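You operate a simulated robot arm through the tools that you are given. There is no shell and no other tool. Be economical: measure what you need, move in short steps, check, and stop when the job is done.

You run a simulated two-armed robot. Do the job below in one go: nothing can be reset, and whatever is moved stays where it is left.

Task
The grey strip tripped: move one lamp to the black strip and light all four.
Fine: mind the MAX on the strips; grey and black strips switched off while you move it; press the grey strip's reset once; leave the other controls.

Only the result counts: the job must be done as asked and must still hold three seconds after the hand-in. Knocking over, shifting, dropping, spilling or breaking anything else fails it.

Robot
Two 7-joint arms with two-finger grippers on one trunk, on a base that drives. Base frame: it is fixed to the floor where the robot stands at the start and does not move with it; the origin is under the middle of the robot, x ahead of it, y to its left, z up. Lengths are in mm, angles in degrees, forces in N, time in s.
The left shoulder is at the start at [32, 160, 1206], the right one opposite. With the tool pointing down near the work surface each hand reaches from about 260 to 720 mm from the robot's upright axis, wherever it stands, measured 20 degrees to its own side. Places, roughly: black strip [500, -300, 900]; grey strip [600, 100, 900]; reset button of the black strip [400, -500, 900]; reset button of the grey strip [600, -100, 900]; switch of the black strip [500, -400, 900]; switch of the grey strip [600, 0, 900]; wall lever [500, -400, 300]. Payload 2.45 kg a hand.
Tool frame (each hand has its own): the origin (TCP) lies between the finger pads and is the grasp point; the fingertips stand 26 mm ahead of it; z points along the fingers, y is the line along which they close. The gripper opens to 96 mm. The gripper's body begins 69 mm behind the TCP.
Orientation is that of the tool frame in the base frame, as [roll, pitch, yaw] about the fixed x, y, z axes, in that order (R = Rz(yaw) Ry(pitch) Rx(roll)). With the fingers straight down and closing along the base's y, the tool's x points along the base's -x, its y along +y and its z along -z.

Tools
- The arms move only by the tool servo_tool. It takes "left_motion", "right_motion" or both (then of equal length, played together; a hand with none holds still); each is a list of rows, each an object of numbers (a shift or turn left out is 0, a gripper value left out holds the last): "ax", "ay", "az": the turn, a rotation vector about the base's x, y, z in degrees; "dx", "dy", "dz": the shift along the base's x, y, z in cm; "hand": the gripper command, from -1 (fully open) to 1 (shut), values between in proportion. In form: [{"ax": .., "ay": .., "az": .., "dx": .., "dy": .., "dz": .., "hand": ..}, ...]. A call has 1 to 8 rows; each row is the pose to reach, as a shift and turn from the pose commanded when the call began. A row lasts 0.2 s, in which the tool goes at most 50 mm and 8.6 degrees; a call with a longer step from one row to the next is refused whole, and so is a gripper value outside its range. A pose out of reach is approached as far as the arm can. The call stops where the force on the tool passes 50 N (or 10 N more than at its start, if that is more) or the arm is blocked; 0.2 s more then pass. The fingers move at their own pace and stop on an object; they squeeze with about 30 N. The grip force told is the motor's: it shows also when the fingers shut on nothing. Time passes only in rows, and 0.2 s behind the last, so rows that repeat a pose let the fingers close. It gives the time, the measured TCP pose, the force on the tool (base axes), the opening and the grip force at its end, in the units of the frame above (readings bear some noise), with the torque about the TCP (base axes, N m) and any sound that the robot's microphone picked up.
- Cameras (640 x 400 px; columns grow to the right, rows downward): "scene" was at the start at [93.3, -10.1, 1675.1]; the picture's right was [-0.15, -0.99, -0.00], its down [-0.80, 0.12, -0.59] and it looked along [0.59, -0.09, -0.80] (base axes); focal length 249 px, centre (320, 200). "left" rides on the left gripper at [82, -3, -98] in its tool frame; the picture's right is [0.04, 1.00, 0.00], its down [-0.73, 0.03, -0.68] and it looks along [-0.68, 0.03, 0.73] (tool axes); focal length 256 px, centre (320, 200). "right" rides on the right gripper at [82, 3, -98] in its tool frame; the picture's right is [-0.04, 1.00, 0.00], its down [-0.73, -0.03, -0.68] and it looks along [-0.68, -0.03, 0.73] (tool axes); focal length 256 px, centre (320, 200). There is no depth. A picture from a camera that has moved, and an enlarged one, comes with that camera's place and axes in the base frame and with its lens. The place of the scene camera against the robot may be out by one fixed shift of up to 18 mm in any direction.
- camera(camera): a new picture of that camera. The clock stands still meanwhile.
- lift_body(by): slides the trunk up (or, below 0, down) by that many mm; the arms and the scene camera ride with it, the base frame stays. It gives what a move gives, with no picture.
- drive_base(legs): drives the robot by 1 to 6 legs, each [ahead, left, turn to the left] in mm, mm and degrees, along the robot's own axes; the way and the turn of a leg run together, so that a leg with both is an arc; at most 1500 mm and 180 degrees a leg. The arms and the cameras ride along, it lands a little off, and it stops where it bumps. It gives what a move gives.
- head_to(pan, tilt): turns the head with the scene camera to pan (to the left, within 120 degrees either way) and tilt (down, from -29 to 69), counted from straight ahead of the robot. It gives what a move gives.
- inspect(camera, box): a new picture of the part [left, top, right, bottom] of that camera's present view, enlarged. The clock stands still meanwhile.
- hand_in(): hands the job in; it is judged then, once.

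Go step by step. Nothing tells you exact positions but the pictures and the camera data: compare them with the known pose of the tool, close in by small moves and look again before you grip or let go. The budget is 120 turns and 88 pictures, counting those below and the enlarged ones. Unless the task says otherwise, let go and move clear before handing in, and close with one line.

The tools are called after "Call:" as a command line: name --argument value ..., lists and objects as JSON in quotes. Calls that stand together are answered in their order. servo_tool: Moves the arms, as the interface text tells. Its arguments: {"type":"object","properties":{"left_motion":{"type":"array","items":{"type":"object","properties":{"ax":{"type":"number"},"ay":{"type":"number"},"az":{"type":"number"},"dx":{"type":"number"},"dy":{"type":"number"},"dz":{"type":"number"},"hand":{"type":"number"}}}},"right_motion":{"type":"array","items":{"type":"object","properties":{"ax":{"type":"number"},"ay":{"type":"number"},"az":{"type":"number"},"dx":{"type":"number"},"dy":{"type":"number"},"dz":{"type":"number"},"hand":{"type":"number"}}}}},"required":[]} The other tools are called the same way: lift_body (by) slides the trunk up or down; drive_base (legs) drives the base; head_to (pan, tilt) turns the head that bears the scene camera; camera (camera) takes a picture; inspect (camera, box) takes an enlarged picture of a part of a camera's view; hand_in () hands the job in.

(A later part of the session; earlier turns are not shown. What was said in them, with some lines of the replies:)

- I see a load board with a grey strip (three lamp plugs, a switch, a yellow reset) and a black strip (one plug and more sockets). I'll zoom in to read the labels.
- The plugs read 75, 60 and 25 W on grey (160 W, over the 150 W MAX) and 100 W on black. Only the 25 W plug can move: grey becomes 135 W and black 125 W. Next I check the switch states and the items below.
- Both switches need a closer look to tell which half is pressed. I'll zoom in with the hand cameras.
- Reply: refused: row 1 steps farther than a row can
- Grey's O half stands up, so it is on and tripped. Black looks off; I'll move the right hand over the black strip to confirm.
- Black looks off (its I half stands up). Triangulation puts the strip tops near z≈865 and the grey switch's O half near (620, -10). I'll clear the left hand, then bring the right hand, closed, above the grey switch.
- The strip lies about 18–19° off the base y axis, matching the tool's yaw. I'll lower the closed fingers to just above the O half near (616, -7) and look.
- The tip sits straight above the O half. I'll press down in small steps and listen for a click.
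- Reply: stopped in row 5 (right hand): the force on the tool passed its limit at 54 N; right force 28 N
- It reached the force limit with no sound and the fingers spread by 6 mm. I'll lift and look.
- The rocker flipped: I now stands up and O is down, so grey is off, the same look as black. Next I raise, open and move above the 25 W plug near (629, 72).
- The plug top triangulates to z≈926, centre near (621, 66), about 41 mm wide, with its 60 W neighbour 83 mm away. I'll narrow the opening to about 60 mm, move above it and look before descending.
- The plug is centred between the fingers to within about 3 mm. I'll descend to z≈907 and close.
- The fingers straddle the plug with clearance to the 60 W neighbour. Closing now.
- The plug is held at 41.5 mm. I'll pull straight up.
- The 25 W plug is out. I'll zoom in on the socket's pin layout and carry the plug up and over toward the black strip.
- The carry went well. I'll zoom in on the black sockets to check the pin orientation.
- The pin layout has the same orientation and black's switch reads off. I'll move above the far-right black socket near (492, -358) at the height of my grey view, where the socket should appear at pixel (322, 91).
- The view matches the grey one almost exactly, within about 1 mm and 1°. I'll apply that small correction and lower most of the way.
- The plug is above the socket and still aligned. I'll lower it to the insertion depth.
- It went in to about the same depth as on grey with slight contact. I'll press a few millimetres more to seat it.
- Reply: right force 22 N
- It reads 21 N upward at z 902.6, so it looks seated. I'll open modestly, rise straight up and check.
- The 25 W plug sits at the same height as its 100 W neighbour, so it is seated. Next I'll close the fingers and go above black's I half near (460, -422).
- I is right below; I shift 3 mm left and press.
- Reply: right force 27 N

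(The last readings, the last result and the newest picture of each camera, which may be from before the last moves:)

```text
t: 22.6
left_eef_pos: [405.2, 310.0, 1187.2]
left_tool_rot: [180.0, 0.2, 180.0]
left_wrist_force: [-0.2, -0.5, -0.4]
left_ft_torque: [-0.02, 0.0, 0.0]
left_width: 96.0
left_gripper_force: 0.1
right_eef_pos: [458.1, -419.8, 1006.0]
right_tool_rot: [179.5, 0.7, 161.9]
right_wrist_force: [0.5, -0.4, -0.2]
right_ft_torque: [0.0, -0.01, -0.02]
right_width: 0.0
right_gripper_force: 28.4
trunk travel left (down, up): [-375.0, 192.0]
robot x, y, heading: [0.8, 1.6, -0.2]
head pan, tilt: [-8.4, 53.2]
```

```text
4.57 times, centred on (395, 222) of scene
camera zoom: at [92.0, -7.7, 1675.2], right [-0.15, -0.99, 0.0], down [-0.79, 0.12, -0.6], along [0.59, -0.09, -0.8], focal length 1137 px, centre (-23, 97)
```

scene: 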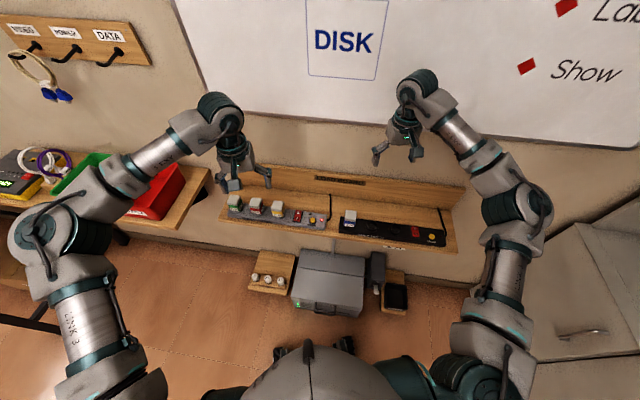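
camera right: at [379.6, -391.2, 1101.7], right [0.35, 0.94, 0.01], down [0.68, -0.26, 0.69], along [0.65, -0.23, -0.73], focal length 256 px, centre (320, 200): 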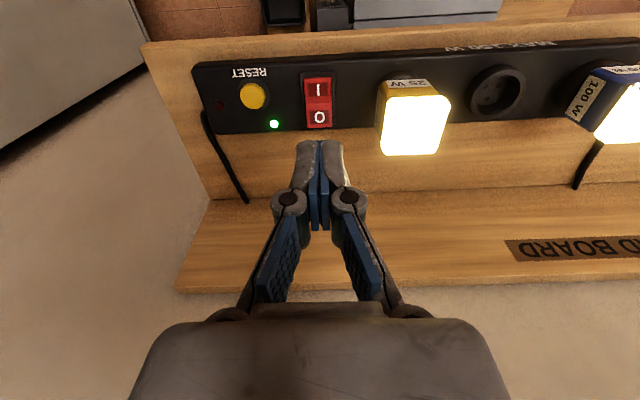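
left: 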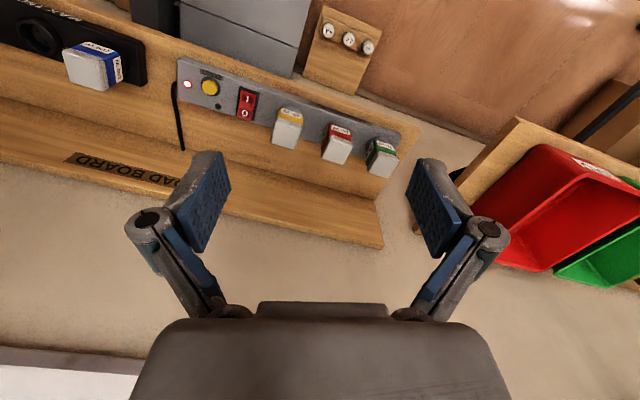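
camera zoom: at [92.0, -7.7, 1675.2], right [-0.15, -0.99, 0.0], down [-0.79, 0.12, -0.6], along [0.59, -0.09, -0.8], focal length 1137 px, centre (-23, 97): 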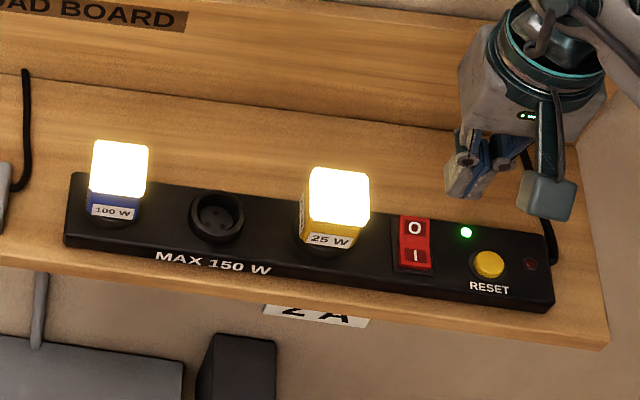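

Black is on with both lamps lit. Now I go to the grey reset near (576, -58).

Call:
servo_tool --right_motion '[{"dx": 1.4, "dy": 4.4, "dz": 1}, {"dx": 2.9, "dy": 8.9, "dz": 1}, {"dx": 4.4, "dy": 13.4, "dz": 1}, {"dx": 5.9, "dy": 18, "dz": 1}, {"dx": 7.4, "dy": 22.6, "dz": 1}, {"dx": 8.9, "dy": 27.2, "dz": 0}, {"dx": 10.4, "dy": 31.8, "dz": -1}, {"dx": 11.8, "dy": 36.2, "dz": -2}]'

Call:
servo_tool --right_motion '[{"dz": -4}, {"dz": -4}]'

Call:
camera --camera "right"

```text
t: 24.4
left_eef_pos: [405.5, 314.1, 1186.9]
left_tool_rot: [-179.9, 0.1, -179.9]
left_wrist_force: [0.7, -0.3, -0.7]
left_ft_torque: [-0.03, -0.01, 0.04]
left_width: 96.1
left_gripper_force: 0.0
right_eef_pos: [575.7, -57.0, 985.9]
right_tool_rot: [179.6, 0.7, 161.8]
right_wrist_force: [0.7, 0.6, 0.6]
right_ft_torque: [-0.03, 0.02, -0.02]
right_width: 0.0
right_gripper_force: 28.6
trunk travel left (down, up): [-375.0, 192.0]
robot x, y, heading: [3.1, 0.4, 0.1]
head pan, tilt: [-8.4, 53.2]
```

```text
t: 25.0
left_eef_pos: [405.5, 310.7, 1188.4]
left_tool_rot: [179.9, 0.3, -180.0]
left_wrist_force: [0.3, 0.0, 0.1]
left_ft_torque: [0.02, 0.04, 0.03]
left_width: 96.0
left_gripper_force: 0.0
right_eef_pos: [576.1, -60.2, 946.2]
right_tool_rot: [179.3, 0.7, 161.8]
right_wrist_force: [-0.3, 1.0, -0.1]
right_ft_torque: [0.01, 0.01, 0.05]
right_width: 0.0
right_gripper_force: 28.3
trunk travel left (down, up): [-375.0, 192.0]
robot x, y, heading: [1.3, -0.6, -0.0]
head pan, tilt: [-8.4, 53.2]
```

```text
49 pictures are left
camera right: at [496.9, -31.5, 1042.4], right [0.35, 0.94, 0.01], down [0.68, -0.26, 0.69], along [0.65, -0.23, -0.73], focal length 256 px, centre (320, 200)
```

right: 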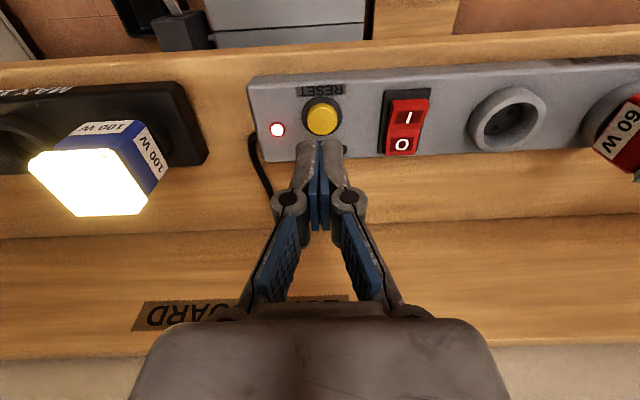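

The tip is over the button. One single press down, then up.

Call:
servo_tool --right_motion '[{"dy": 0.2, "dz": -2.5}, {"dy": 0.2, "dz": -4.2}, {"dy": 0.2, "dz": -4.8}, {"dy": 0.2, "dz": -5.2}, {"dy": 0.2, "dz": -5.6}, {"dy": 0.2, "dz": -5.9}]'

Call:
inspect --camera "right" --box '[160, 30, 480, 230]'

```text
t: 26.4
left_eef_pos: [403.2, 310.9, 1189.4]
left_tool_rot: [180.0, 0.3, -180.0]
left_wrist_force: [0.9, 0.4, 0.4]
left_ft_torque: [0.04, -0.01, 0.01]
left_width: 96.1
left_gripper_force: 0.0
right_eef_pos: [575.5, -56.2, 889.2]
right_tool_rot: [179.3, 1.0, 161.9]
right_wrist_force: [3.5, -2.4, 26.3]
right_ft_torque: [-0.07, 0.08, 0.06]
right_width: 6.0
right_gripper_force: 28.4
trunk travel left (down, up): [-375.0, 192.0]
robot x, y, heading: [-1.2, -0.9, 0.1]
head pan, tilt: [-8.4, 53.2]
heard: click
```

```text
2.00 times, centred on (320, 130) of right
camera zoom: at [496.8, -28.5, 986.1], right [0.35, 0.94, 0.01], down [0.67, -0.26, 0.69], along [0.65, -0.23, -0.72], focal length 512 px, centre (320, 340)
```

zoom: 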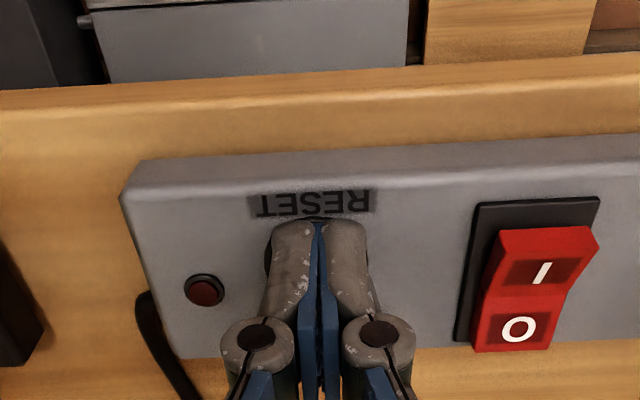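

The button clicked and the red LED went out. I'll rise and move above the grey I half.

Call:
servo_tool --right_motion '[{"dz": 3}, {"dz": 6}, {"dx": 1, "dy": 2.8, "dz": 6.5}, {"dx": 1.8, "dy": 5.5, "dz": 5.5}, {"dx": 1.8, "dy": 5.5, "dz": 4.8}, {"dx": 1.8, "dy": 5.5, "dz": 4.8}]'

Call:
camera --camera "right"

```text
t: 27.8
left_eef_pos: [405.8, 309.9, 1187.3]
left_tool_rot: [180.0, 0.2, -180.0]
left_wrist_force: [0.1, 0.8, -0.3]
left_ft_torque: [0.02, -0.01, -0.01]
left_width: 96.1
left_gripper_force: 0.0
right_eef_pos: [594.3, -1.2, 932.4]
right_tool_rot: [179.4, 0.7, 161.9]
right_wrist_force: [0.7, -0.5, -0.8]
right_ft_torque: [0.01, -0.01, -0.03]
right_width: 0.3
right_gripper_force: 28.6
trunk travel left (down, up): [-375.0, 192.0]
robot x, y, heading: [-1.0, -0.5, 0.0]
head pan, tilt: [-8.4, 53.2]
```

```text
47 pictures are left
camera right: at [515.9, 26.9, 1031.0], right [0.35, 0.94, 0.01], down [0.68, -0.26, 0.69], along [0.65, -0.23, -0.73], focal length 256 px, centre (320, 200)
```

right: 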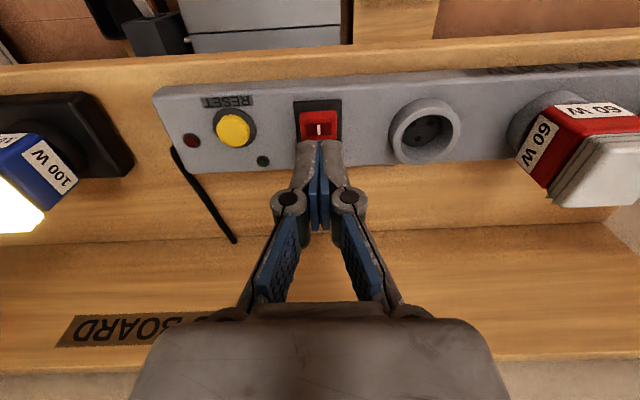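

Aligned on I, as with black. Pressing.

Call:
servo_tool --right_motion '[{"dz": -2}, {"dz": -2.7}, {"dz": -3.1}, {"dz": -3.5}, {"dz": -3.9}]'

Call:
servo_tool --right_motion '[{"dz": 3}, {"dz": 7}, {"dz": 11}, {"dz": 14, "dx": -3}, {"dz": 15, "dx": -6, "dy": -3}, {"dz": 15, "dx": -9, "dy": -6}, {"dz": 15, "dx": -12, "dy": -9}]'

Call:
camera --camera "scene"

Call:
camera --camera "right"

```text
t: 29.0
left_eef_pos: [401.9, 311.4, 1189.4]
left_tool_rot: [179.9, 0.4, -180.0]
left_wrist_force: [-0.2, 0.1, 0.3]
left_ft_torque: [-0.03, -0.01, 0.01]
left_width: 95.9
left_gripper_force: 0.1
right_eef_pos: [595.5, -0.3, 899.8]
right_tool_rot: [179.2, 0.9, 161.8]
right_wrist_force: [-2.7, -1.8, 26.2]
right_ft_torque: [-0.13, -0.15, -0.05]
right_width: 6.1
right_gripper_force: 28.5
trunk travel left (down, up): [-375.0, 192.0]
robot x, y, heading: [3.3, 0.3, -0.1]
head pan, tilt: [-8.4, 53.2]
```

```text
t: 30.6
left_eef_pos: [403.7, 309.8, 1188.5]
left_tool_rot: [179.9, 0.3, -179.9]
left_wrist_force: [-0.7, -0.6, -0.2]
left_ft_torque: [0.02, 0.0, 0.02]
left_width: 96.2
left_gripper_force: 0.1
right_eef_pos: [475.8, -93.3, 1042.9]
right_tool_rot: [179.4, 0.7, 161.8]
right_wrist_force: [-0.2, -0.3, 0.4]
right_ft_torque: [0.01, 0.01, -0.01]
right_width: 0.0
right_gripper_force: 28.9
trunk travel left (down, up): [-375.0, 192.0]
robot x, y, heading: [1.3, 0.1, 0.2]
head pan, tilt: [-8.4, 53.2]
```

```text
46 pictures are left
camera scene: at [91.0, -10.0, 1675.3], right [-0.15, -0.99, 0.0], down [-0.79, 0.12, -0.6], along [0.59, -0.09, -0.8], focal length 249 px, centre (320, 200)
```

scene: 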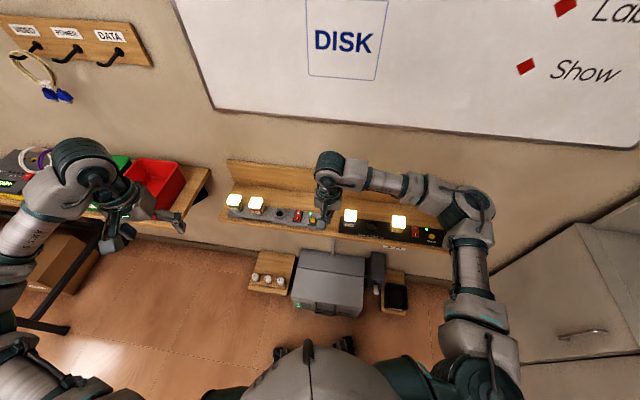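

```text
45 pictures are left
camera right: at [396.6, -65.4, 1141.2], right [0.35, 0.94, 0.01], down [0.68, -0.26, 0.69], along [0.65, -0.23, -0.73], focal length 256 px, centre (320, 200)
```

right: 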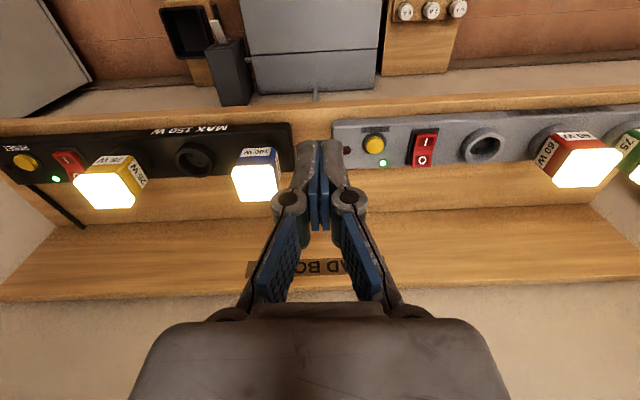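

All four lamps are lit, both green LEDs are on and the hand is clear. I'm handing in.

Call:
hand_in

```text
The job is handed in.
```

The 25 W lamp is now on the black strip (125 W) and grey carries 135 W, both under the 150 W MAX. I pressed the grey reset once, switched both strips back on, and all four lamps were lit at hand-in.
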